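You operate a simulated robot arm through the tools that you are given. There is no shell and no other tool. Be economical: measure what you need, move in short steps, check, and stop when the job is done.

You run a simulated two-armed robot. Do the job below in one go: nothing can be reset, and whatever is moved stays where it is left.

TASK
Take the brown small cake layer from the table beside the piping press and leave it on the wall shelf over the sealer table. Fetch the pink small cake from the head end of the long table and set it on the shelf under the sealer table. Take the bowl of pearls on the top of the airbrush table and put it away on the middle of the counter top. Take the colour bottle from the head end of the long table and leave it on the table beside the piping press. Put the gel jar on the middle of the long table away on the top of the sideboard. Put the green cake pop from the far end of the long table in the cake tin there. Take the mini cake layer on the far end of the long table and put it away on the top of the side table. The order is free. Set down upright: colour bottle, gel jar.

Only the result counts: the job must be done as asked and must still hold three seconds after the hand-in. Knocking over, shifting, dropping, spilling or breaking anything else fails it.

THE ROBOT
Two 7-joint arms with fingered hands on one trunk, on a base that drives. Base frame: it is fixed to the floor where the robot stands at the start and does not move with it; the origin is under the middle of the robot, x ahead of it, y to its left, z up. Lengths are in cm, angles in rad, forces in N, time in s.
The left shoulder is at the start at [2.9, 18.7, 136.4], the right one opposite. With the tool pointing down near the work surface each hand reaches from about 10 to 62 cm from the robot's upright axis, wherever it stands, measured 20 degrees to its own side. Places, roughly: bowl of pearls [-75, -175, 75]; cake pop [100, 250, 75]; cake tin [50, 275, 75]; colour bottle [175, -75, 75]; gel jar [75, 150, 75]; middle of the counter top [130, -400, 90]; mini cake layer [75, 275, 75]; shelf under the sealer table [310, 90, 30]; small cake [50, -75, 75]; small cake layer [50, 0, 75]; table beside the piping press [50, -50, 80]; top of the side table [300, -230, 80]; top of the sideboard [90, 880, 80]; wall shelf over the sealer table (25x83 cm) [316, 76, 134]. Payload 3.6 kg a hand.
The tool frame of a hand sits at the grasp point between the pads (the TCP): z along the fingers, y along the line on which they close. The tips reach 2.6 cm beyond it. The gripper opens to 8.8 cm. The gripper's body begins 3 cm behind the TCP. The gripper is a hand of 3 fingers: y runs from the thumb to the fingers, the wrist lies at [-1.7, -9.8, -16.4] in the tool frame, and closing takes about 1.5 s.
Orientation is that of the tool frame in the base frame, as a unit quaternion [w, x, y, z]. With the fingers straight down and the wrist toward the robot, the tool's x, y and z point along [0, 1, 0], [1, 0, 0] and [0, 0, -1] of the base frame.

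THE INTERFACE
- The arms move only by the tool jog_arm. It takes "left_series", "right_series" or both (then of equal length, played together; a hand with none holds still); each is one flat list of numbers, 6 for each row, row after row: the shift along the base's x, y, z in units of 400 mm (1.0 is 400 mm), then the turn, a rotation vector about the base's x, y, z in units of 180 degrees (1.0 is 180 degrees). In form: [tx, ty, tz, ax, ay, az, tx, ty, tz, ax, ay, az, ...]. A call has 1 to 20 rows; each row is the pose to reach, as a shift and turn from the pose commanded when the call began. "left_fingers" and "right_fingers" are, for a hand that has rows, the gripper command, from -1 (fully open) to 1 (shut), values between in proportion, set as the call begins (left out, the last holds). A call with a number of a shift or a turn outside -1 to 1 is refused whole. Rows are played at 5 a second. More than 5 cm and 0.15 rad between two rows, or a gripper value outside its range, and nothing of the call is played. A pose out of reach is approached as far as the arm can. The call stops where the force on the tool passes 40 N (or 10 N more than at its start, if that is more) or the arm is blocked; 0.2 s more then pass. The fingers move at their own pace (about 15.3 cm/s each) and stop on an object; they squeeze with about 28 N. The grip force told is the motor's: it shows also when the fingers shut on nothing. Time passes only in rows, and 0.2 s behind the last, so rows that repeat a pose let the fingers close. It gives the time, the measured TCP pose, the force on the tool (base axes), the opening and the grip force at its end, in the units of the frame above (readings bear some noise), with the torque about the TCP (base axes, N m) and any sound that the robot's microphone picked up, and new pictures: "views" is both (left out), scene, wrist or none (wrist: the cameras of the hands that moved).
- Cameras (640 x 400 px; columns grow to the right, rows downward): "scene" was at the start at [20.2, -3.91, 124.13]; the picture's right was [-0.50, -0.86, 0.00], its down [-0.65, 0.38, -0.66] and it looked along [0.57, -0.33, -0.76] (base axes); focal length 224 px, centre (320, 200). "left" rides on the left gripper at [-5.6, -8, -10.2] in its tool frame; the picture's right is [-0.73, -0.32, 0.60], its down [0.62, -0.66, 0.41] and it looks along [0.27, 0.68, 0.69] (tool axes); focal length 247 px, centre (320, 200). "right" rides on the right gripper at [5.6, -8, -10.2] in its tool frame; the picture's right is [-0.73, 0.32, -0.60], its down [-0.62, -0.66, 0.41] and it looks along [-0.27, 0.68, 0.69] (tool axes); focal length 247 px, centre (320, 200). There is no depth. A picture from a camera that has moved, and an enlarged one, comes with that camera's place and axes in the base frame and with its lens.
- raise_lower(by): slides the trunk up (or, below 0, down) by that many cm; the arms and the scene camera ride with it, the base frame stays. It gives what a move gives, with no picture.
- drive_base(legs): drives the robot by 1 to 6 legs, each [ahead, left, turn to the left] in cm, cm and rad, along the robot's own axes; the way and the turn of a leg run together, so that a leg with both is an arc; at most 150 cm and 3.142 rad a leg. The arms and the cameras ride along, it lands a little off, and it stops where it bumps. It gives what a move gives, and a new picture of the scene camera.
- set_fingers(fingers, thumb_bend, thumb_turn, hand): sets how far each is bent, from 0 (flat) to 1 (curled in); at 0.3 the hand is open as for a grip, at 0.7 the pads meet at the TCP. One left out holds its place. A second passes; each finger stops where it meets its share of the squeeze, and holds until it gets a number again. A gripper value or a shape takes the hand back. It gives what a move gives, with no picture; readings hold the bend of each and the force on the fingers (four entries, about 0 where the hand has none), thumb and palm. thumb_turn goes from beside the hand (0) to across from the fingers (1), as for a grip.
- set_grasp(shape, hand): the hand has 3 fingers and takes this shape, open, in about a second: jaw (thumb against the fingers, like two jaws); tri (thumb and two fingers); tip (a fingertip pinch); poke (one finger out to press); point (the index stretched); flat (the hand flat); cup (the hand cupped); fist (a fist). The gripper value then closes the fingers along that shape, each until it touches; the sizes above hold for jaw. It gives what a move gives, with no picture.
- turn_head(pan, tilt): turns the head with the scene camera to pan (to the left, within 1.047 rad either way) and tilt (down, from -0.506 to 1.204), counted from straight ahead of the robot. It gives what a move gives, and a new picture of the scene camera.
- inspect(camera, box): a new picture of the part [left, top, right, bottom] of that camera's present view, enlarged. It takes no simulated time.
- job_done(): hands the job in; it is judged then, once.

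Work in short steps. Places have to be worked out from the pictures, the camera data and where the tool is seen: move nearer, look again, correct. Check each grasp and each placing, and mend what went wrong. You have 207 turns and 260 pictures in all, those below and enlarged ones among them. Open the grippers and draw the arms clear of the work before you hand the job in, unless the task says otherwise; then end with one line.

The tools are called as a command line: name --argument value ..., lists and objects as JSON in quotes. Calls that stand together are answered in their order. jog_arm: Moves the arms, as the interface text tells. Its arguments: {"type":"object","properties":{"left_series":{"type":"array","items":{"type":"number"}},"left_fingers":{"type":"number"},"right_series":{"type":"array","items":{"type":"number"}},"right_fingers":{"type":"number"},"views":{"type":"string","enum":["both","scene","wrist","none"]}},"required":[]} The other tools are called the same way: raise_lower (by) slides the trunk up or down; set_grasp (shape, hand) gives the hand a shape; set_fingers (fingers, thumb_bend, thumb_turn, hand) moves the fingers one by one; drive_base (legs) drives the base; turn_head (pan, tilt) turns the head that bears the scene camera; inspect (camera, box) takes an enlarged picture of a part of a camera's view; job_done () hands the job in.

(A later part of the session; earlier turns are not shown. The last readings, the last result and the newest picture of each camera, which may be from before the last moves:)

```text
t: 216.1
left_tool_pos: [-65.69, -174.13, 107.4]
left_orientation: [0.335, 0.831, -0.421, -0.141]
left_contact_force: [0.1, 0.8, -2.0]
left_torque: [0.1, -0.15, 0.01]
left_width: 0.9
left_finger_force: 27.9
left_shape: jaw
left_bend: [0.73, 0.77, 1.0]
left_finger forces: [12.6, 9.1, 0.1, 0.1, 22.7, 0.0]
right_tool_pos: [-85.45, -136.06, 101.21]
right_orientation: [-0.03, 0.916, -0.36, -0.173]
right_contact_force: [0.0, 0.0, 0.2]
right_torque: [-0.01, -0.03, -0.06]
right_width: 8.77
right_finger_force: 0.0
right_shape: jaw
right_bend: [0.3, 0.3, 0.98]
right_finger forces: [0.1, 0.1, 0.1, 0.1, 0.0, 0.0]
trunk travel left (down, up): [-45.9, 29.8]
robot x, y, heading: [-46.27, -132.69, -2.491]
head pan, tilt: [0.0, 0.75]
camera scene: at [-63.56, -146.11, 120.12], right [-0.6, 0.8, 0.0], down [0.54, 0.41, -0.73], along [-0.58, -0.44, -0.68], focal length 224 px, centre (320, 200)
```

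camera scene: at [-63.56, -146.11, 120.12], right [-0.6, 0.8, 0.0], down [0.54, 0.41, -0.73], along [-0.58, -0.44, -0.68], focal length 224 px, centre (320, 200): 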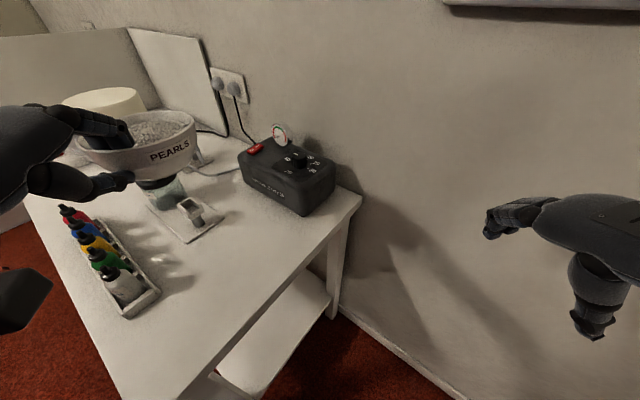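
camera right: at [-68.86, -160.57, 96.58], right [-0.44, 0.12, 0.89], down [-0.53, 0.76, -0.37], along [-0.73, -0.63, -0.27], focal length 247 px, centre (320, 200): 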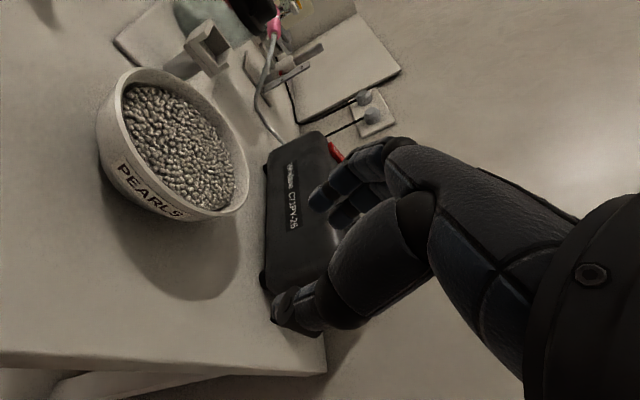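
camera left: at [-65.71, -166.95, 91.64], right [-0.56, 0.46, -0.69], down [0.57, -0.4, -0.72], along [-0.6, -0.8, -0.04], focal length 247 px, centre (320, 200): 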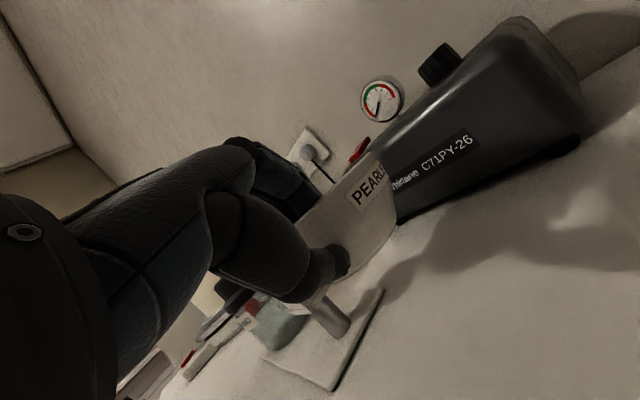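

Bowl is level and secure. Back out, turn, and travel along the aisle to the east side, then face the counter.

drive_base --legs '[[-25, 0, 0], [0, 0, 2.491], [0, -24, 0], [140, 0, 0], [88, 0, 0], [0, 0, -1.57]]'

turn_head --pan -0.2 --tilt 0.45

```text
t: 239.8
left_tool_pos: [223.71, -178.68, 107.25]
left_orientation: [0.36, 0.932, 0.003, 0.026]
left_contact_force: [0.3, 1.1, -2.2]
left_torque: [0.18, 0.02, -0.01]
left_width: 0.89
left_finger_force: 28.2
left_shape: jaw
left_bend: [0.73, 0.77, 1.0]
left_finger forces: [12.6, 9.0, 0.0, 0.0, 21.6, 0.0]
right_tool_pos: [181.28, -172.23, 101.1]
right_orientation: [0.052, 0.98, 0.096, -0.168]
right_contact_force: [0.4, 0.1, -1.0]
right_torque: [-0.04, 0.0, -0.01]
right_width: 8.79
right_finger_force: 0.0
right_shape: jaw
right_bend: [0.3, 0.3, 0.98]
right_finger forces: [0.0, 0.0, 0.0, 0.0, 0.0, 0.0]
trunk travel left (down, up): [-45.9, 29.8]
robot x, y, heading: [201.55, -138.48, -1.546]
head pan, tilt: [0.0, 0.75]
camera scene: at [202.18, -160.41, 120.1], right [-1.0, -0.02, 0.0], down [-0.01, 0.68, -0.73], along [0.02, -0.73, -0.68], focal length 224 px, centre (320, 200)
```

scene: 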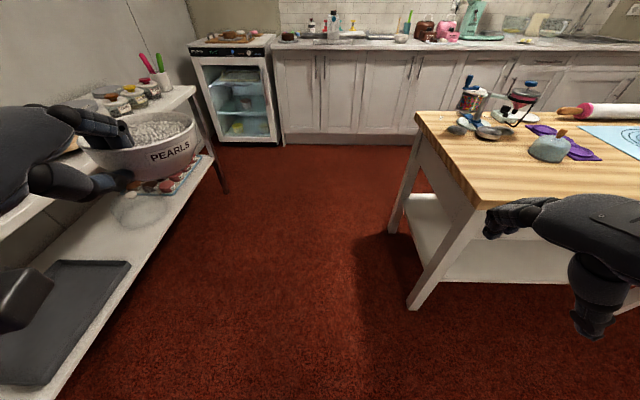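

```text
t: 240.6
left_tool_pos: [223.64, -178.79, 107.28]
left_orientation: [0.361, 0.932, 0.002, 0.026]
left_contact_force: [-0.6, -0.2, -3.0]
left_torque: [0.17, -0.02, -0.03]
left_width: 0.88
left_finger_force: 27.9
left_shape: jaw
left_bend: [0.73, 0.77, 1.0]
left_finger forces: [12.6, 9.0, 0.1, 0.0, 21.5, 0.0]
right_tool_pos: [181.18, -172.11, 101.12]
right_orientation: [0.052, 0.98, 0.096, -0.167]
right_contact_force: [-0.3, 0.4, -0.1]
right_torque: [-0.02, 0.04, 0.02]
right_width: 8.78
right_finger_force: 0.0
right_shape: jaw
right_bend: [0.3, 0.3, 0.98]
right_finger forces: [0.0, 0.1, 0.0, 0.0, 0.0, 0.0]
trunk travel left (down, up): [-45.9, 29.8]
robot x, y, heading: [201.81, -138.44, -1.551]
head pan, tilt: [-0.201, 0.45]
camera scene: at [200.38, -161.17, 122.73], right [-0.98, 0.18, 0.0], down [0.08, 0.43, -0.9], along [-0.16, -0.89, -0.44], focal length 224 px, centre (320, 200)
```

scene: 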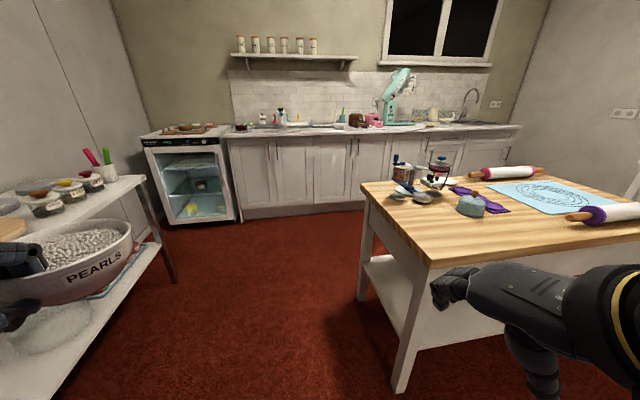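

The side gap centre is x≈223; counter front is y≈-360. Drive down the gap and then along in front of the counter.

drive_base --legs '[[0, 21, -0.02], [140, 0, 0], [26, 0, 0], [0, -95, 0]]'

turn_head --pan 0.1 --tilt 0.5

```text
t: 254.8
left_tool_pos: [149.66, -344.75, 107.31]
left_orientation: [0.362, 0.932, -0.007, 0.023]
left_contact_force: [-0.1, 0.3, -2.3]
left_torque: [0.19, -0.03, 0.0]
left_width: 0.94
left_finger_force: 28.0
left_shape: jaw
left_bend: [0.73, 0.77, 1.0]
left_finger forces: [12.6, 9.1, 0.1, 0.0, 21.6, 0.0]
right_tool_pos: [107.45, -337.55, 101.2]
right_orientation: [0.052, 0.981, 0.088, -0.168]
right_contact_force: [1.2, -0.2, -0.2]
right_torque: [0.04, 0.04, 0.0]
right_width: 8.78
right_finger_force: 0.0
right_shape: jaw
right_bend: [0.3, 0.3, 0.98]
right_finger forces: [0.0, 0.0, 0.1, 0.0, 0.0, 0.1]
trunk travel left (down, up): [-45.9, 29.8]
robot x, y, heading: [128.6, -303.88, -1.57]
head pan, tilt: [-0.201, 0.45]
camera scene: at [126.67, -326.78, 122.74], right [-0.98, 0.2, 0.0], down [0.09, 0.43, -0.9], along [-0.18, -0.88, -0.44], focal length 224 px, centre (320, 200)
```

scene: 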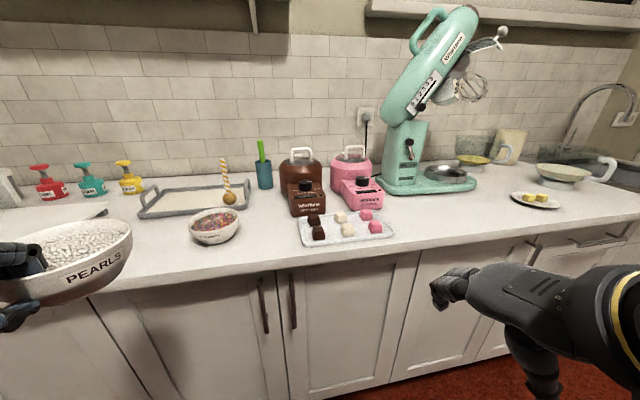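

```text
t: 255.6
left_tool_pos: [149.69, -344.64, 107.43]
left_orientation: [0.362, 0.932, -0.006, 0.022]
left_contact_force: [0.6, -0.1, -3.0]
left_torque: [0.17, -0.04, -0.03]
left_width: 0.92
left_finger_force: 28.2
left_shape: jaw
left_bend: [0.73, 0.77, 1.0]
left_finger forces: [12.7, 9.2, 0.0, 0.1, 21.7, 0.0]
right_tool_pos: [107.41, -337.4, 101.21]
right_orientation: [0.051, 0.981, 0.087, -0.168]
right_contact_force: [-0.2, 0.4, 0.1]
right_torque: [-0.02, -0.02, 0.02]
right_width: 8.8
right_finger_force: 0.0
right_shape: jaw
right_bend: [0.3, 0.3, 0.98]
right_finger forces: [0.0, 0.1, 0.0, 0.0, 0.0, 0.0]
trunk travel left (down, up): [-45.9, 29.8]
robot x, y, heading: [128.35, -303.7, -1.567]
head pan, tilt: [0.099, 0.499]
camera scene: at [129.44, -326.82, 122.3], right [-0.99, -0.1, 0.0], down [-0.05, 0.48, -0.88], along [0.09, -0.87, -0.48], focal length 224 px, centre (320, 200)
```

scene: 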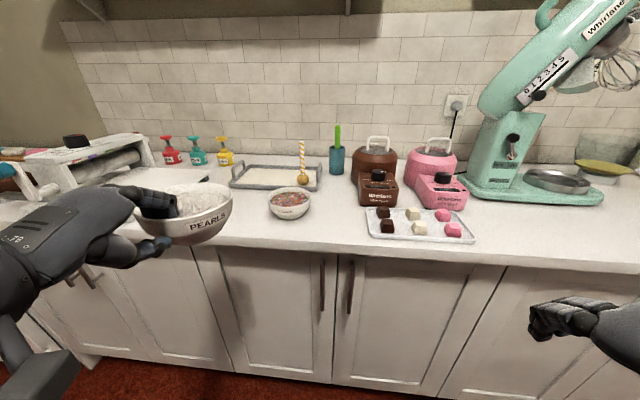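

There's a suitable gap in the middle front between the sprinkle bowl (≈(143,-379)) and the pod tray (left edge x≈122). Aim for the bowl centre ≈(130,-372).

drive_base --legs '[[0, -20.5, 0], [17, 0, 0]]'

turn_head --pan 0.35 --tilt 0.75

```text
t: 258.3
left_tool_pos: [129.18, -361.99, 107.19]
left_orientation: [0.36, 0.933, -0.006, 0.022]
left_contact_force: [0.3, 0.6, -3.4]
left_torque: [0.14, 0.06, 0.05]
left_width: 0.91
left_finger_force: 28.0
left_shape: jaw
left_bend: [0.73, 0.77, 1.0]
left_finger forces: [12.7, 9.0, 0.0, 0.1, 21.7, 0.1]
right_tool_pos: [86.98, -354.68, 101.08]
right_orientation: [0.051, 0.981, 0.088, -0.168]
right_contact_force: [0.4, 0.0, -0.8]
right_torque: [0.01, 0.0, 0.0]
right_width: 8.78
right_finger_force: 0.0
right_shape: jaw
right_bend: [0.3, 0.3, 0.98]
right_finger forces: [0.0, 0.0, 0.1, 0.1, 0.1, 0.0]
trunk travel left (down, up): [-45.9, 29.8]
robot x, y, heading: [108.35, -320.94, -1.569]
head pan, tilt: [0.099, 0.499]
camera scene: at [109.03, -344.04, 122.26], right [-0.99, -0.1, 0.0], down [-0.05, 0.48, -0.88], along [0.09, -0.87, -0.48], focal length 224 px, centre (320, 200)
```

scene: 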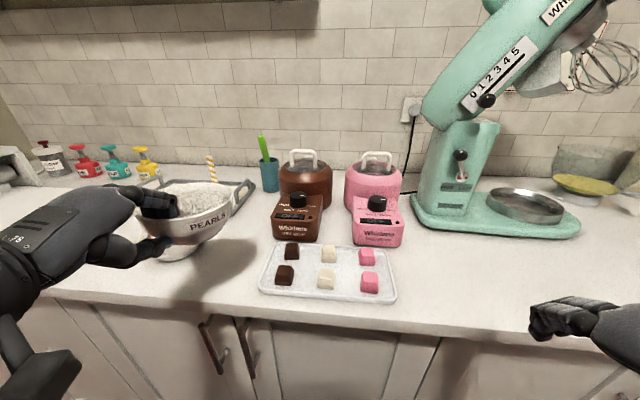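

```text
t: 259.1
left_tool_pos: [129.33, -361.93, 107.32]
left_orientation: [0.361, 0.932, -0.006, 0.023]
left_contact_force: [-0.4, -0.3, -1.6]
left_torque: [0.16, -0.01, 0.01]
left_width: 0.91
left_finger_force: 27.8
left_shape: jaw
left_bend: [0.73, 0.77, 1.0]
left_finger forces: [12.7, 9.1, 0.0, 0.0, 21.9, 0.0]
right_tool_pos: [87.05, -354.51, 101.01]
right_orientation: [0.051, 0.981, 0.088, -0.167]
right_contact_force: [0.1, 0.0, 0.3]
right_torque: [0.01, -0.02, 0.05]
right_width: 8.77
right_finger_force: 0.1
right_shape: jaw
right_bend: [0.3, 0.3, 0.98]
right_finger forces: [0.1, 0.0, 0.0, 0.0, 0.1, 0.0]
trunk travel left (down, up): [-45.9, 29.8]
robot x, y, heading: [108.32, -320.64, -1.571]
head pan, tilt: [0.351, 0.75]
camera scene: at [110.96, -342.62, 120.1], right [-0.94, -0.35, 0.0], down [-0.24, 0.64, -0.73], along [0.25, -0.69, -0.68], focal length 224 px, centre (320, 200)
```

scene: 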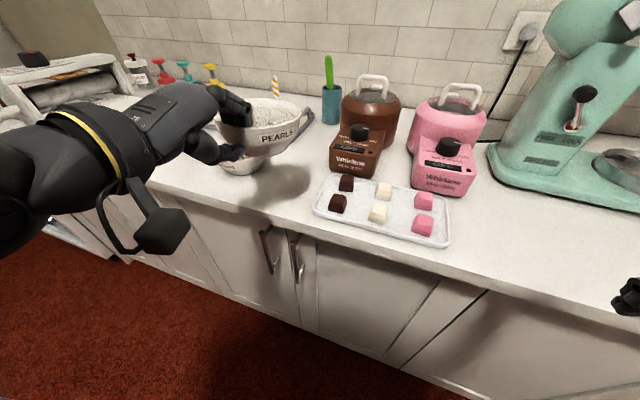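

Bowl centre is about (131,-372). Shift slightly (−1.3, −1.5) and lower to just above the counter.

jog_arm --left_series '[-0.03, -0.035, -0.03, 0, 0, 0, -0.03, -0.035, -0.1, 0, 0, 0, -0.03, -0.035, -0.17, 0, 0, 0, -0.03, -0.035, -0.215, 0, 0, 0]' --views "scene"

inspect --camera "scene" --box '[160, 80, 360, 230]'

```text
t: 260.1
left_tool_pos: [128.37, -363.22, 98.64]
left_orientation: [0.362, 0.932, -0.009, 0.027]
left_contact_force: [-0.5, -0.3, -2.7]
left_torque: [0.17, 0.03, 0.01]
left_width: 0.87
left_finger_force: 27.7
left_shape: jaw
left_bend: [0.73, 0.77, 1.0]
left_finger forces: [12.7, 9.1, 0.0, 0.0, 21.8, 0.0]
right_tool_pos: [87.1, -354.5, 101.1]
right_orientation: [0.052, 0.981, 0.087, -0.167]
right_contact_force: [0.2, -0.2, 0.1]
right_torque: [-0.03, -0.02, 0.01]
right_width: 8.79
right_finger_force: 0.1
right_shape: jaw
right_bend: [0.3, 0.3, 0.98]
right_finger forces: [0.1, 0.0, 0.0, 0.1, 0.1, 0.1]
trunk travel left (down, up): [-45.9, 29.8]
robot x, y, heading: [108.07, -320.95, -1.567]
head pan, tilt: [0.351, 0.75]
camera scene: at [110.98, -342.6, 120.1], right [-0.94, -0.35, 0.0], down [-0.24, 0.64, -0.73], along [0.25, -0.69, -0.68], focal length 224 px, centre (320, 200)
```

scene: 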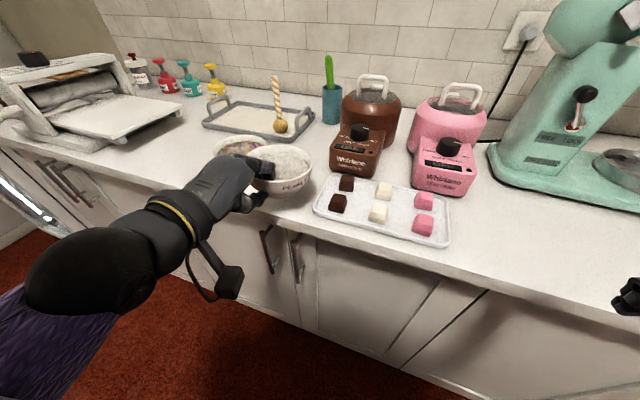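

```text
2.67 times, centred on (260, 155) of scene
camera zoom: at [110.98, -342.6, 120.1], right [-0.94, -0.35, 0.0], down [-0.24, 0.64, -0.73], along [0.25, -0.69, -0.68], focal length 597 px, centre (480, 320)
```

zoom: 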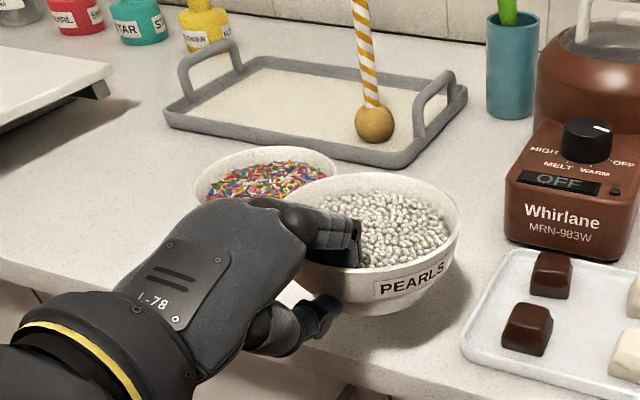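

Only ~1.4 cm from the sprinkle bowl, so shift 1.2 cm away from it and lower to contact.

jog_arm --left_series '[-0.03, 0, 0, 0, 0, 0, -0.03, 0, -0.02, 0, 0, 0, -0.03, 0, -0.035, 0, 0, 0, -0.03, 0, -0.045, 0, 0, 0, -0.03, 0, -0.052, 0, 0, 0]' --views "none"

```text
t: 261.2
left_tool_pos: [128.08, -363.29, 96.36]
left_orientation: [0.362, 0.931, -0.025, 0.044]
left_contact_force: [-0.1, -0.3, -2.7]
left_torque: [0.19, 0.0, 0.01]
left_width: 0.92
left_finger_force: 27.7
left_shape: jaw
left_bend: [0.73, 0.77, 1.0]
left_finger forces: [12.7, 9.2, 0.0, 0.0, 21.8, 0.0]
right_tool_pos: [86.99, -354.62, 101.22]
right_orientation: [0.052, 0.981, 0.087, -0.167]
right_contact_force: [-1.0, 0.6, -0.2]
right_torque: [0.0, 0.02, -0.01]
right_width: 8.77
right_finger_force: 0.1
right_shape: jaw
right_bend: [0.3, 0.3, 0.98]
right_finger forces: [0.1, 0.0, 0.0, 0.0, 0.0, 0.0]
trunk travel left (down, up): [-45.9, 29.8]
robot x, y, heading: [108.43, -320.79, -1.567]
head pan, tilt: [0.351, 0.75]
```

jog_arm --left_series '[0, 0, -0.01, 0, 0, 0, 0, 0, -0.018, 0, 0, 0, 0, 0, -0.026, 0, 0, 0]' --views "scene"

inspect --camera "scene" --box '[180, 100, 340, 220]'

```text
t: 262.1
left_tool_pos: [128.17, -363.0, 95.31]
left_orientation: [0.36, 0.932, -0.028, 0.045]
left_contact_force: [0.5, 0.1, -3.3]
left_torque: [0.15, 0.01, 0.0]
left_width: 0.91
left_finger_force: 28.2
left_shape: jaw
left_bend: [0.73, 0.77, 1.0]
left_finger forces: [12.7, 9.3, 0.0, 0.0, 21.8, 0.0]
right_tool_pos: [86.93, -354.5, 101.12]
right_orientation: [0.052, 0.981, 0.087, -0.168]
right_contact_force: [-0.9, -0.5, -0.9]
right_torque: [0.03, 0.02, 0.04]
right_width: 8.77
right_finger_force: 0.0
right_shape: jaw
right_bend: [0.3, 0.3, 0.98]
right_finger forces: [0.0, 0.0, 0.0, 0.0, 0.0, 0.0]
trunk travel left (down, up): [-45.9, 29.8]
robot x, y, heading: [107.89, -321.12, -1.571]
head pan, tilt: [0.351, 0.75]
camera scene: at [110.96, -342.62, 120.1], right [-0.94, -0.35, 0.0], down [-0.24, 0.64, -0.73], along [0.25, -0.69, -0.68], focal length 224 px, centre (320, 200)
```

scene: 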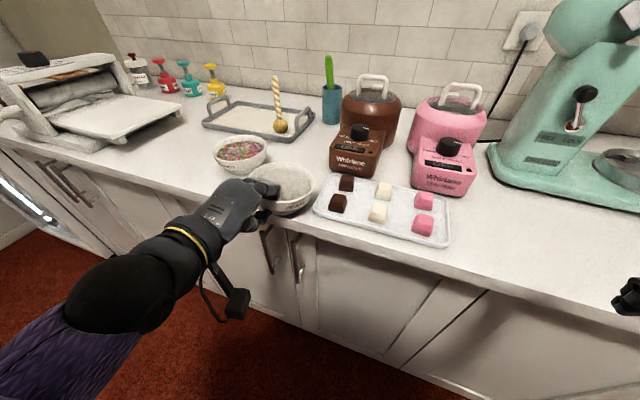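

```text
3.33 times, centred on (260, 160) of scene
camera zoom: at [110.96, -342.62, 120.1], right [-0.94, -0.35, 0.0], down [-0.24, 0.64, -0.73], along [0.25, -0.69, -0.68], focal length 746 px, centre (520, 333)
```

zoom: 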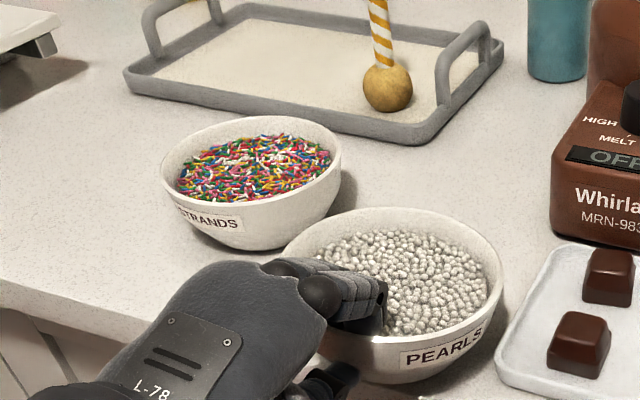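

Bowl is a bit too near the counter's front edge. Raise a touch and creep 3 cm ahead.

jog_arm --left_series '[0, 0, 0.02, 0, 0, 0]' --views "none"

drive_base --legs '[[3.2, 0, 0]]'

inspect --camera "scene" --box '[180, 100, 340, 220]'

```text
t: 262.4
left_tool_pos: [128.05, -363.15, 96.05]
left_orientation: [0.361, 0.931, -0.027, 0.045]
left_contact_force: [-0.6, 0.2, -2.5]
left_torque: [0.19, 0.0, -0.01]
left_width: 0.89
left_finger_force: 28.3
left_shape: jaw
left_bend: [0.73, 0.77, 1.0]
left_finger forces: [12.8, 9.3, 0.1, 0.1, 21.8, 0.0]
right_tool_pos: [86.83, -354.59, 101.16]
right_orientation: [0.052, 0.981, 0.088, -0.168]
right_contact_force: [0.1, 0.1, 0.5]
right_torque: [0.01, 0.0, -0.03]
right_width: 8.81
right_finger_force: 0.0
right_shape: jaw
right_bend: [0.3, 0.3, 0.98]
right_finger forces: [0.0, 0.1, 0.0, 0.0, 0.0, 0.0]
trunk travel left (down, up): [-45.9, 29.8]
robot x, y, heading: [108.45, -320.82, -1.57]
head pan, tilt: [0.351, 0.75]
```

```text
t: 263.3
left_tool_pos: [128.15, -366.49, 95.89]
left_orientation: [0.36, 0.932, -0.028, 0.044]
left_contact_force: [-0.3, -1.7, -2.8]
left_torque: [0.16, -0.05, -0.02]
left_width: 0.9
left_finger_force: 27.8
left_shape: jaw
left_bend: [0.73, 0.77, 1.0]
left_finger forces: [12.8, 9.4, 0.1, 0.0, 21.8, 0.0]
right_tool_pos: [87.0, -357.98, 100.99]
right_orientation: [0.05, 0.981, 0.088, -0.168]
right_contact_force: [-0.4, -0.1, 0.4]
right_torque: [0.03, -0.01, 0.0]
right_width: 8.77
right_finger_force: 0.0
right_shape: jaw
right_bend: [0.3, 0.3, 0.98]
right_finger forces: [0.0, 0.0, 0.0, 0.0, 0.1, 0.0]
trunk travel left (down, up): [-45.9, 29.8]
robot x, y, heading: [108.4, -324.21, -1.571]
head pan, tilt: [0.351, 0.75]
camera scene: at [110.98, -346.07, 120.04], right [-0.94, -0.35, 0.0], down [-0.24, 0.64, -0.73], along [0.25, -0.68, -0.68], focal length 224 px, centre (320, 200)
```

scene: 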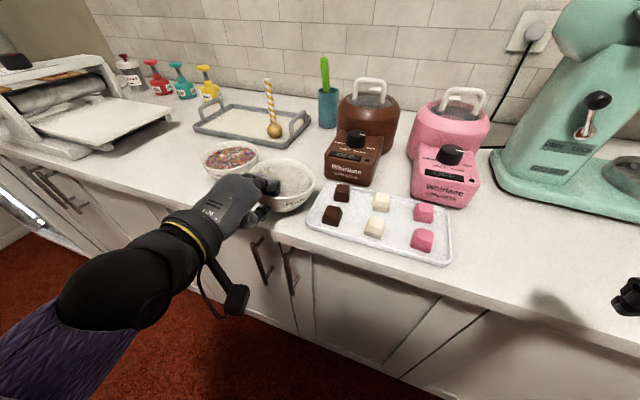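

```text
3.33 times, centred on (260, 160) of scene
camera zoom: at [110.98, -346.07, 120.04], right [-0.94, -0.35, 0.0], down [-0.24, 0.64, -0.73], along [0.25, -0.68, -0.68], focal length 746 px, centre (520, 333)
```

zoom: 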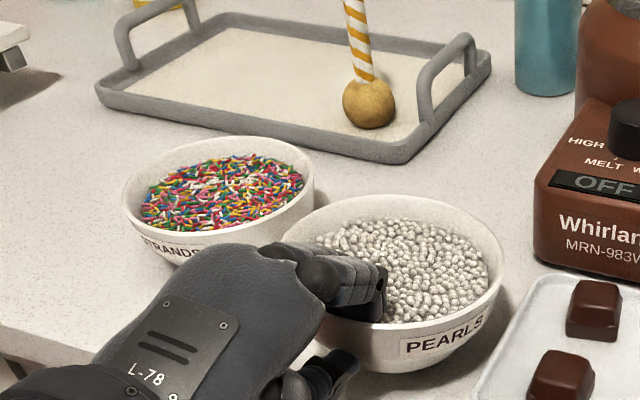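

Well placed now: clear of both neighbours and the edge. Lower to contact.

jog_arm --left_series '[0, 0, -0.015, 0, 0, 0, 0, 0, -0.025, 0, 0, 0, 0, 0, -0.033, 0, 0, 0, 0, 0, -0.04, 0, 0, 0]' --views "none"

```text
t: 264.3
left_tool_pos: [128.23, -366.18, 94.29]
left_orientation: [0.36, 0.931, -0.031, 0.048]
left_contact_force: [-1.0, 0.5, -0.7]
left_torque: [-0.03, 0.13, 0.01]
left_width: 0.91
left_finger_force: 28.0
left_shape: jaw
left_bend: [0.73, 0.77, 1.0]
left_finger forces: [17.3, 7.8, 0.0, 0.0, 20.6, 0.1]
right_tool_pos: [86.86, -357.71, 101.22]
right_orientation: [0.051, 0.981, 0.087, -0.168]
right_contact_force: [-0.8, 0.5, -0.6]
right_torque: [-0.01, 0.04, 0.01]
right_width: 8.8
right_finger_force: 0.0
right_shape: jaw
right_bend: [0.3, 0.3, 0.98]
right_finger forces: [0.1, 0.0, 0.0, 0.1, 0.0, 0.1]
trunk travel left (down, up): [-45.9, 29.8]
robot x, y, heading: [108.33, -324.05, -1.573]
head pan, tilt: [0.351, 0.75]
```

Contact is starting (weight nearly gone). A bit lower.

jog_arm --left_series '[0, 0, -0.006, 0, 0, 0, 0, 0, -0.012, 0, 0, 0]' --views "none"

inspect --camera "scene" --box '[180, 100, 340, 220]'

```text
t: 264.9
left_tool_pos: [128.43, -366.05, 94.01]
left_orientation: [0.361, 0.931, -0.032, 0.05]
left_contact_force: [3.5, 3.8, 12.2]
left_torque: [-0.36, 0.39, -0.03]
left_width: 0.93
left_finger_force: 27.9
left_shape: jaw
left_bend: [0.73, 0.77, 1.0]
left_finger forces: [33.9, 4.7, 0.0, 0.0, 19.7, 0.1]
right_tool_pos: [86.82, -357.68, 101.23]
right_orientation: [0.052, 0.981, 0.087, -0.167]
right_contact_force: [0.2, -0.8, -0.6]
right_torque: [0.03, 0.0, -0.02]
right_width: 8.78
right_finger_force: 0.0
right_shape: jaw
right_bend: [0.3, 0.3, 0.98]
right_finger forces: [0.1, 0.1, 0.0, 0.1, 0.0, 0.0]
trunk travel left (down, up): [-45.9, 29.8]
robot x, y, heading: [108.18, -324.13, -1.567]
head pan, tilt: [0.351, 0.75]
```

```text
3.33 times, centred on (260, 160) of scene
camera zoom: at [110.97, -345.67, 120.14], right [-0.94, -0.35, 0.0], down [-0.24, 0.64, -0.73], along [0.25, -0.69, -0.68], focal length 746 px, centre (520, 333)
```

zoom: 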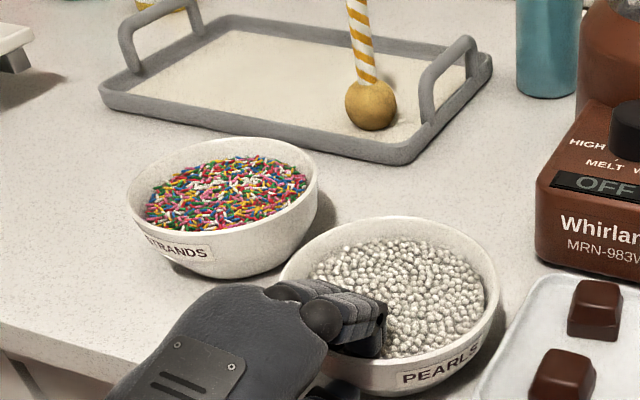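

Bowl is resting on the counter. Open moderately and retreat up and slightly back.

jog_arm --left_series '[0, 0, 0.006, 0, 0, 0, 0, 0, 0.006, 0, 0, 0, 0, 0, 0.006, 0, 0, 0, 0, 0, 0.006, 0, 0, 0, 0, 0, 0.006, 0, 0, 0]' --left_fingers -0.5 --views "scene"

inspect --camera "scene" --box '[180, 100, 340, 220]'

```text
t: 266.1
left_tool_pos: [128.39, -366.38, 94.16]
left_orientation: [0.36, 0.931, -0.031, 0.05]
left_contact_force: [-0.1, -1.1, -0.9]
left_torque: [-0.02, 0.02, 0.0]
left_width: 6.56
left_finger_force: 0.1
left_shape: jaw
left_bend: [0.34, 0.52, 0.99]
left_finger forces: [0.0, 0.0, 0.0, 0.0, 0.0, 0.0]
right_tool_pos: [87.03, -357.69, 101.15]
right_orientation: [0.052, 0.981, 0.087, -0.167]
right_contact_force: [-0.2, -0.1, 0.3]
right_torque: [0.03, 0.01, 0.0]
right_width: 8.78
right_finger_force: 0.0
right_shape: jaw
right_bend: [0.3, 0.3, 0.98]
right_finger forces: [0.0, 0.0, 0.0, 0.0, 0.1, 0.0]
trunk travel left (down, up): [-45.9, 29.8]
robot x, y, heading: [108.41, -324.24, -1.573]
head pan, tilt: [0.351, 0.75]
camera scene: at [110.97, -345.81, 120.1], right [-0.94, -0.35, 0.0], down [-0.24, 0.64, -0.73], along [0.25, -0.69, -0.68], focal length 224 px, centre (320, 200)
```

scene: 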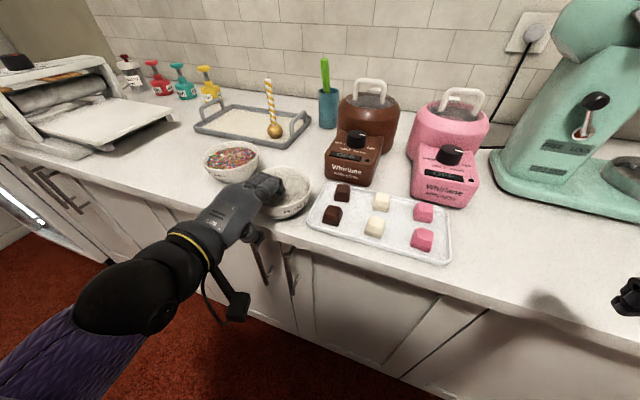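

```text
3.33 times, centred on (260, 160) of scene
camera zoom: at [110.97, -345.81, 120.1], right [-0.94, -0.35, 0.0], down [-0.24, 0.64, -0.73], along [0.25, -0.69, -0.68], focal length 746 px, centre (520, 333)
```

zoom: 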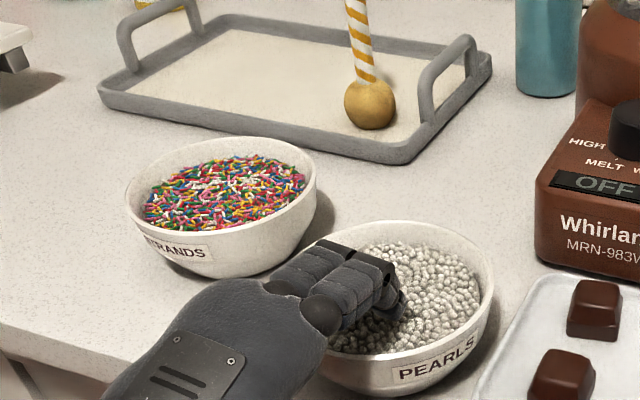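

Released and settled. Raise the hand out of the bowl.

jog_arm --left_series '[0, 0, 0.03, 0, 0, 0, 0, 0.005, 0.07, 0, 0, 0, 0, 0.01, 0.12, 0, 0, 0, 0, 0.02, 0.2, 0, 0, 0, 0, 0.08, 0.28, 0, 0, 0, 0, 0.16, 0.32, 0, 0, 0]' --views "scene"

```text
t: 267.5
left_tool_pos: [127.89, -360.03, 106.85]
left_orientation: [0.36, 0.932, -0.027, 0.044]
left_contact_force: [0.3, -0.7, 0.4]
left_torque: [-0.01, 0.0, 0.0]
left_width: 6.58
left_finger_force: 0.0
left_shape: jaw
left_bend: [0.34, 0.52, 0.99]
left_finger forces: [0.0, 0.0, 0.0, 0.0, 0.1, 0.0]
right_tool_pos: [87.04, -357.59, 101.12]
right_orientation: [0.051, 0.981, 0.087, -0.168]
right_contact_force: [-0.8, -0.6, -0.6]
right_torque: [-0.01, -0.01, 0.05]
right_width: 8.79
right_finger_force: 0.0
right_shape: jaw
right_bend: [0.3, 0.3, 0.98]
right_finger forces: [0.1, 0.0, 0.0, 0.0, 0.0, 0.0]
trunk travel left (down, up): [-45.9, 29.8]
robot x, y, heading: [107.94, -324.35, -1.566]
head pan, tilt: [0.351, 0.75]
camera scene: at [110.97, -345.74, 120.11], right [-0.94, -0.35, 0.0], down [-0.24, 0.64, -0.73], along [0.25, -0.69, -0.68], focal length 224 px, centre (320, 200)
```

scene: 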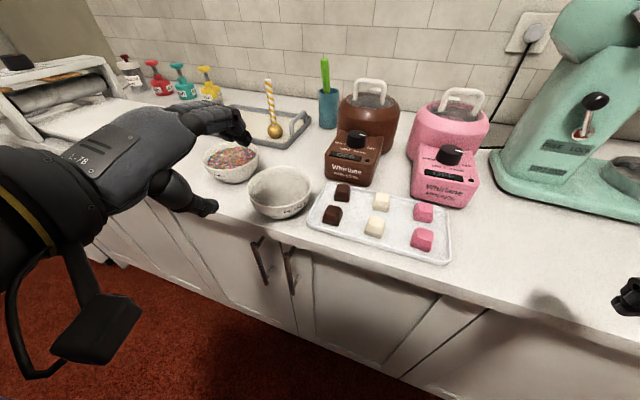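

inspect --camera "scene" --box '[210, 130, 350, 230]'

```text
4.00 times, centred on (280, 180) of scene
camera zoom: at [110.97, -345.74, 120.11], right [-0.94, -0.35, 0.0], down [-0.24, 0.64, -0.73], along [0.25, -0.69, -0.68], focal length 895 px, centre (480, 280)
```

zoom: 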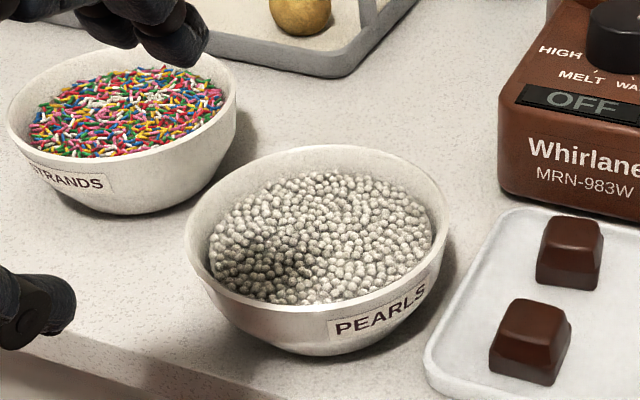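

The pearls bowl sits intact on the counter's middle. Straighten the left hand, then drive back around to the near-side lane.

jog_arm --left_series '[0, 0.03, 0, 0.046, 0, 0, 0, 0.06, 0, 0.092, 0, 0, 0, 0.09, 0, 0.138, 0, 0, 0, 0.12, 0, 0.184, 0, 0, 0, 0.12, 0, 0.23, 0, 0]' --left_fingers -1 --views "none"

drive_base --legs '[[-19, 0, 0], [0, 115, 0], [-140, 0, 0], [-21, 0, 0], [0, 0, 1.57]]'

```text
t: 268.7
left_tool_pos: [130.3, -358.47, 103.43]
left_orientation: [0.02, 0.993, -0.053, 0.106]
left_contact_force: [0.5, 0.4, 0.1]
left_torque: [0.01, 0.0, 0.01]
left_width: 8.79
left_finger_force: 0.1
left_shape: jaw
left_bend: [0.3, 0.3, 0.98]
left_finger forces: [0.0, 0.0, 0.1, 0.0, 0.0, 0.0]
left hand out of reach, approached as far as the arm can: row 1, 2, 3, 4, 5
right_tool_pos: [87.05, -357.75, 101.14]
right_orientation: [0.051, 0.981, 0.087, -0.168]
right_contact_force: [0.2, -0.1, 0.8]
right_torque: [0.02, 0.01, 0.0]
right_width: 8.79
right_finger_force: 0.0
right_shape: jaw
right_bend: [0.3, 0.3, 0.98]
right_finger forces: [0.1, 0.0, 0.1, 0.1, 0.0, 0.0]
trunk travel left (down, up): [-45.9, 29.8]
robot x, y, heading: [108.51, -324.6, -1.565]
head pan, tilt: [0.351, 0.75]
stopped in row 5 (left hand): the arm was blocked; the commanded pose is now the measured one
```

```text
t: 287.3
left_tool_pos: [258.79, -123.67, 103.38]
left_orientation: [-0.059, 0.744, 0.66, 0.09]
left_contact_force: [-0.8, -0.3, 0.1]
left_torque: [0.03, 0.03, 0.0]
left_width: 8.8
left_finger_force: 0.0
left_shape: jaw
left_bend: [0.3, 0.3, 0.98]
left_finger forces: [0.0, 0.0, 0.1, 0.0, 0.1, 0.0]
right_tool_pos: [257.51, -167.02, 101.12]
right_orientation: [0.154, 0.637, 0.751, -0.084]
right_contact_force: [-0.8, 0.5, -1.3]
right_torque: [-0.02, 0.04, 0.0]
right_width: 8.79
right_finger_force: 0.0
right_shape: jaw
right_bend: [0.3, 0.3, 0.98]
right_finger forces: [0.0, 0.0, 0.1, 0.1, 0.0, 0.0]
trunk travel left (down, up): [-45.9, 29.8]
robot x, y, heading: [224.49, -145.01, -0.011]
head pan, tilt: [0.351, 0.75]
camera scene: at [245.79, -142.82, 120.1], right [0.33, -0.94, 0.0], down [-0.64, -0.23, -0.73], along [0.69, 0.24, -0.68], focal length 224 px, centre (320, 200)
```

scene: 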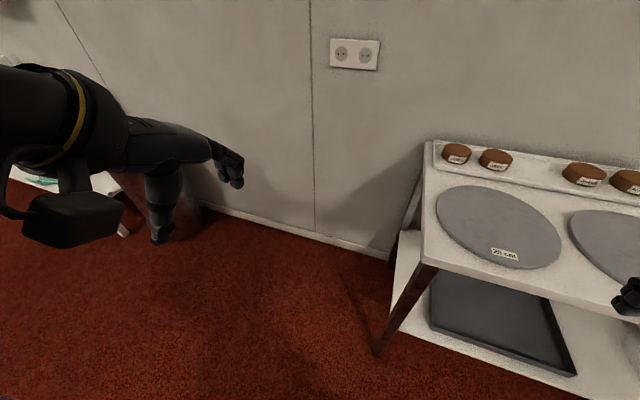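

Drive back along the aisle to the near lane and face +y.

drive_base --legs '[[-130, 3, 0.011], [-122, 0, 0], [0, 0, 1.57], [140, 0, 0], [60, 0, 0]]'

turn_head --pan -0.6 --tilt 0.35

```text
t: 313.1
left_tool_pos: [-50.56, 94.91, 103.45]
left_orientation: [-0.107, 0.054, 0.993, 0.02]
left_contact_force: [-0.5, -0.6, 0.8]
left_torque: [0.01, -0.01, -0.01]
left_width: 8.78
left_finger_force: 0.2
left_shape: jaw
left_bend: [0.3, 0.3, 0.98]
left_finger forces: [0.0, 0.0, 0.1, 0.1, 0.0, 0.0]
right_tool_pos: [-7.14, 93.98, 101.0]
right_orientation: [0.168, -0.086, 0.981, 0.052]
right_contact_force: [-0.1, 0.6, -0.8]
right_torque: [-0.01, 0.0, -0.01]
right_width: 8.79
right_finger_force: 0.2
right_shape: jaw
right_bend: [0.3, 0.3, 0.98]
right_finger forces: [0.1, 0.0, 0.1, 0.0, 0.0, 0.0]
trunk travel left (down, up): [-45.9, 29.8]
robot x, y, heading: [-28.42, 60.61, 1.57]
head pan, tilt: [0.351, 0.75]
camera scene: at [-31.3, 82.13, 120.09], right [0.94, 0.34, 0.0], down [0.23, -0.64, -0.73], along [-0.25, 0.69, -0.68], focal length 224 px, centre (320, 200)
```

scene: 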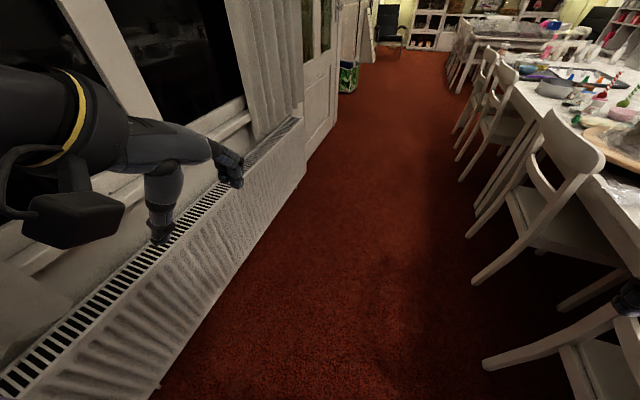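

```text
t: 314.3
left_tool_pos: [-50.43, 94.81, 103.38]
left_orientation: [-0.105, 0.054, 0.993, 0.022]
left_contact_force: [0.2, 0.3, 0.4]
left_torque: [0.03, -0.01, 0.0]
left_width: 8.78
left_finger_force: 0.0
left_shape: jaw
left_bend: [0.3, 0.3, 0.98]
left_finger forces: [0.0, 0.0, 0.0, 0.0, 0.0, 0.0]
right_tool_pos: [-7.12, 93.9, 101.14]
right_orientation: [0.168, -0.086, 0.981, 0.051]
right_contact_force: [0.0, 1.0, 0.1]
right_torque: [0.0, -0.01, 0.0]
right_width: 8.78
right_finger_force: 0.1
right_shape: jaw
right_bend: [0.3, 0.3, 0.98]
right_finger forces: [0.0, 0.0, 0.0, 0.0, 0.0, 0.0]
trunk travel left (down, up): [-45.9, 29.8]
robot x, y, heading: [-28.11, 60.59, 1.575]
head pan, tilt: [-0.6, 0.351]
camera scene: at [-23.2, 81.97, 123.66], right [0.83, -0.56, 0.0], down [-0.19, -0.28, -0.94], along [0.53, 0.77, -0.34], focal length 224 px, centre (320, 200)
```

scene: 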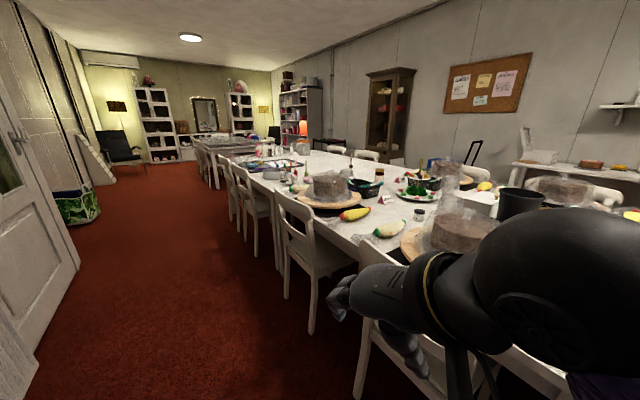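

Zoom at the jar and the far end.

inspect --camera "scene" --box '[230, 130, 470, 280]'

```text
2.67 times, centred on (350, 205) of scene
camera zoom: at [-23.2, 81.97, 123.66], right [0.83, -0.56, 0.0], down [-0.19, -0.28, -0.94], along [0.53, 0.77, -0.34], focal length 597 px, centre (240, 187)
```

zoom: 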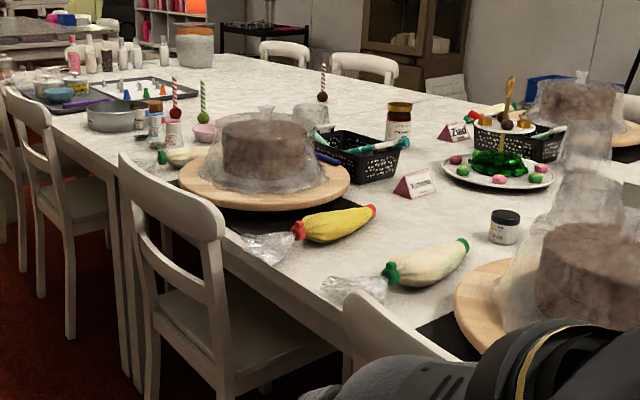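

The gel jar (white label, black lid) is at ≈(76.5,138.6). Turn to face the table near it and look down to judge clearance to the chairs.

drive_base --legs '[[95, 0, 0], [0, 0, -1.57]]'

turn_head --pan -0.1 --tilt 1.0

```text
t: 323.1
left_tool_pos: [5.81, 177.21, 103.29]
left_orientation: [-0.06, 0.74, 0.663, 0.09]
left_contact_force: [-0.2, -0.4, -0.6]
left_torque: [0.03, 0.0, 0.02]
left_width: 8.79
left_finger_force: 0.0
left_shape: jaw
left_bend: [0.3, 0.3, 0.98]
left_finger forces: [0.0, 0.1, 0.0, 0.0, 0.0, 0.1]
right_tool_pos: [4.87, 133.85, 101.22]
right_orientation: [0.155, 0.633, 0.754, -0.083]
right_contact_force: [0.5, -0.1, 0.2]
right_torque: [0.02, 0.01, 0.0]
right_width: 8.77
right_finger_force: 0.0
right_shape: jaw
right_bend: [0.3, 0.3, 0.98]
right_finger forces: [0.1, 0.1, 0.0, 0.1, 0.0, 0.0]
trunk travel left (down, up): [-45.9, 29.8]
robot x, y, heading: [-28.65, 154.89, -0.004]
head pan, tilt: [-0.6, 0.351]
camera scene: at [-7.15, 149.91, 123.67], right [-0.57, -0.82, 0.0], down [-0.28, 0.19, -0.94], along [0.77, -0.53, -0.34], focal length 224 px, centre (320, 200)
```

scene: 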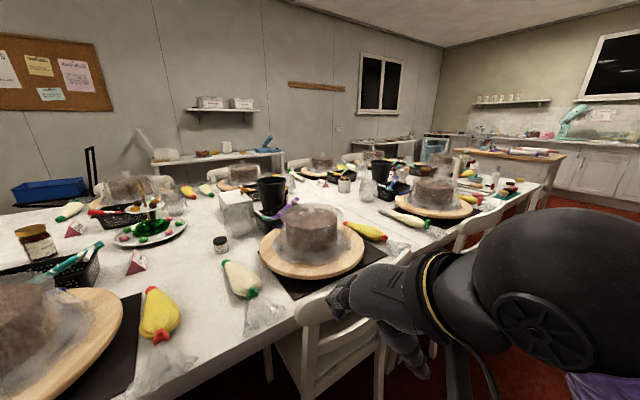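

```text
t: 324.1
left_tool_pos: [5.82, 177.22, 103.46]
left_orientation: [-0.059, 0.741, 0.663, 0.089]
left_contact_force: [-0.4, -0.2, 0.0]
left_torque: [-0.01, -0.01, -0.01]
left_width: 8.78
left_finger_force: 0.0
left_shape: jaw
left_bend: [0.3, 0.3, 0.98]
left_finger forces: [0.2, 0.0, 0.1, 0.0, 0.0, 0.0]
right_tool_pos: [4.82, 133.96, 101.19]
right_orientation: [0.155, 0.634, 0.753, -0.082]
right_contact_force: [0.8, 0.3, -0.2]
right_torque: [0.02, -0.04, 0.01]
right_width: 8.8
right_finger_force: 0.1
right_shape: jaw
right_bend: [0.3, 0.3, 0.98]
right_finger forces: [0.0, 0.0, 0.0, 0.0, 0.0, 0.1]
trunk travel left (down, up): [-45.9, 29.8]
robot x, y, heading: [-28.38, 155.11, 0.005]
head pan, tilt: [-0.099, 1.0]
camera scene: at [-7.89, 154.48, 118.2], right [-0.1, -0.99, 0.0], down [-0.84, 0.09, -0.54], along [0.54, -0.05, -0.84], focal length 224 px, centre (320, 200)
```

scene: 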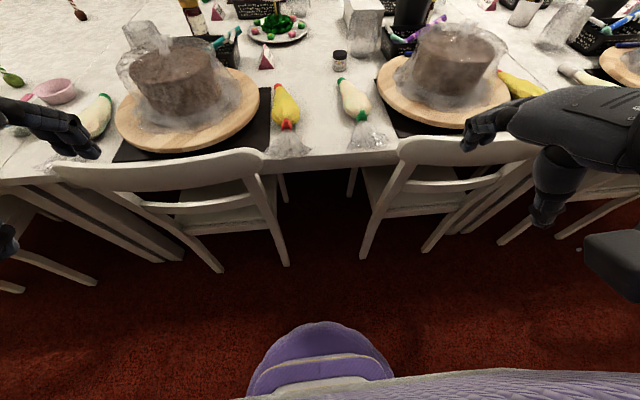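

The gap between the two chairs (y≈129–168) lets the round base nose in to x≈5. Lower the trunk for reach, straighten both hands and raise them.

raise_lower --by -18

jog_arm --right_series '[0, 0, 0.06, 0.036, 0.011, -0.018, 0, 0, 0.13, 0.072, 0.022, -0.036, 0, 0, 0.2, 0.1076, 0.033, -0.054, 0, 0, 0.28, 0.1076, 0.033, -0.054, 0, 0, 0.38, 0.1076, 0.033, -0.054, 0, 0, 0.46, 0.1076, 0.033, -0.054]' --left_series '[0, 0, 0.06, 0, 0, 0, 0, 0, 0.13, 0, 0, 0, 0, 0, 0.2, 0, 0, 0, 0, 0, 0.28, 0, 0, 0, 0, 0, 0.38, 0, 0, 0, 0, 0, 0.46, 0, 0, 0]' --views "none"

```text
t: 326.1
left_tool_pos: [6.86, 177.36, 81.95]
left_orientation: [-0.096, 0.744, 0.659, 0.049]
left_contact_force: [1.2, -0.2, 1.2]
left_torque: [-0.01, 0.01, 0.01]
left_width: 8.79
left_finger_force: 0.0
left_shape: jaw
left_bend: [0.3, 0.3, 0.98]
left_finger forces: [0.0, 0.0, 0.0, 0.0, 0.0, 0.1]
right_tool_pos: [5.41, 133.83, 80.51]
right_orientation: [0.121, 0.629, 0.76, -0.112]
right_contact_force: [0.3, 0.5, -0.1]
right_torque: [0.0, 0.03, 0.03]
right_width: 8.78
right_finger_force: 0.0
right_shape: jaw
right_bend: [0.3, 0.3, 0.98]
right_finger forces: [0.0, 0.1, 0.1, 0.0, 0.1, 0.0]
trunk travel left (down, up): [-27.9, 47.8]
robot x, y, heading: [-28.58, 155.14, 0.003]
head pan, tilt: [-0.099, 1.0]
```

```text
t: 327.2
left_tool_pos: [10.98, 182.39, 91.4]
left_orientation: [-0.181, 0.717, 0.662, 0.118]
left_contact_force: [-0.5, -0.3, 0.4]
left_torque: [0.03, 0.03, -0.05]
left_width: 8.78
left_finger_force: 0.0
left_shape: jaw
left_bend: [0.3, 0.3, 0.98]
left_finger forces: [0.0, 0.0, 0.1, 0.0, 0.1, 0.0]
left hand out of reach, approached as far as the arm can: row 1, 2, 3, 4, 5
right_tool_pos: [10.39, 129.11, 88.84]
right_orientation: [0.032, 0.702, 0.704, -0.101]
right_contact_force: [1.0, 0.9, 0.3]
right_torque: [0.03, 0.0, -0.02]
right_width: 8.76
right_finger_force: 0.0
right_shape: jaw
right_bend: [0.3, 0.3, 0.98]
right_finger forces: [0.0, 0.1, 0.1, 0.0, 0.1, 0.1]
right hand out of reach, approached as far as the arm can: row 1, 2, 3, 4, 5
trunk travel left (down, up): [-27.9, 47.8]
robot x, y, heading: [-28.55, 154.9, 0.001]
head pan, tilt: [-0.099, 1.0]
stopped in row 5 (left hand): the arm was blocked; the commanded pose is now the measured one
```

Folded arms can't rise that way. Raise the trunk back, straighten, and extend the right hand forward high instead.

raise_lower --by 18

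jog_arm --right_series '[0.05, 0.02, 0.03, 0, 0, 0, 0.1, 0.03, 0.05, 0, 0, 0, 0.15, 0.03, 0.05, 0, 0, 0]' --left_series '[0, 0, 0.03, 0.0, 0, 0, 0, 0, 0.05, 0, 0, 0, 0, 0, 0.05, 0, 0, 0]' --views "none"

```text
t: 329.2
left_tool_pos: [10.93, 182.33, 109.28]
left_orientation: [-0.183, 0.717, 0.662, 0.118]
left_contact_force: [-0.1, -0.2, 0.0]
left_torque: [-0.02, -0.02, -0.05]
left_width: 8.77
left_finger_force: 0.2
left_shape: jaw
left_bend: [0.3, 0.3, 0.98]
left_finger forces: [0.0, 0.1, 0.0, 0.0, 0.1, 0.1]
right_tool_pos: [10.33, 129.03, 106.73]
right_orientation: [0.032, 0.702, 0.704, -0.101]
right_contact_force: [0.3, -0.4, 0.0]
right_torque: [0.0, -0.03, 0.02]
right_width: 8.82
right_finger_force: 0.0
right_shape: jaw
right_bend: [0.3, 0.3, 0.98]
right_finger forces: [0.0, 0.0, 0.0, 0.0, 0.1, 0.0]
trunk travel left (down, up): [-45.9, 29.8]
robot x, y, heading: [-28.51, 155.0, 0.001]
head pan, tilt: [-0.099, 1.0]
```

```text
t: 330.0
left_tool_pos: [10.95, 182.56, 111.34]
left_orientation: [-0.186, 0.716, 0.662, 0.121]
left_contact_force: [0.9, 0.1, 0.0]
left_torque: [-0.01, -0.06, 0.01]
left_width: 8.81
left_finger_force: 0.1
left_shape: jaw
left_bend: [0.3, 0.3, 0.98]
left_finger forces: [0.0, 0.1, 0.0, 0.0, 0.0, 0.0]
right_tool_pos: [16.61, 130.5, 108.68]
right_orientation: [0.032, 0.702, 0.704, -0.101]
right_contact_force: [-0.3, 0.1, 0.0]
right_torque: [0.04, 0.01, 0.02]
right_width: 8.76
right_finger_force: 0.1
right_shape: jaw
right_bend: [0.3, 0.3, 0.98]
right_finger forces: [0.1, 0.0, 0.0, 0.1, 0.0, 0.1]
trunk travel left (down, up): [-45.9, 29.8]
robot x, y, heading: [-28.33, 155.36, -0.0]
head pan, tilt: [-0.099, 1.0]
```

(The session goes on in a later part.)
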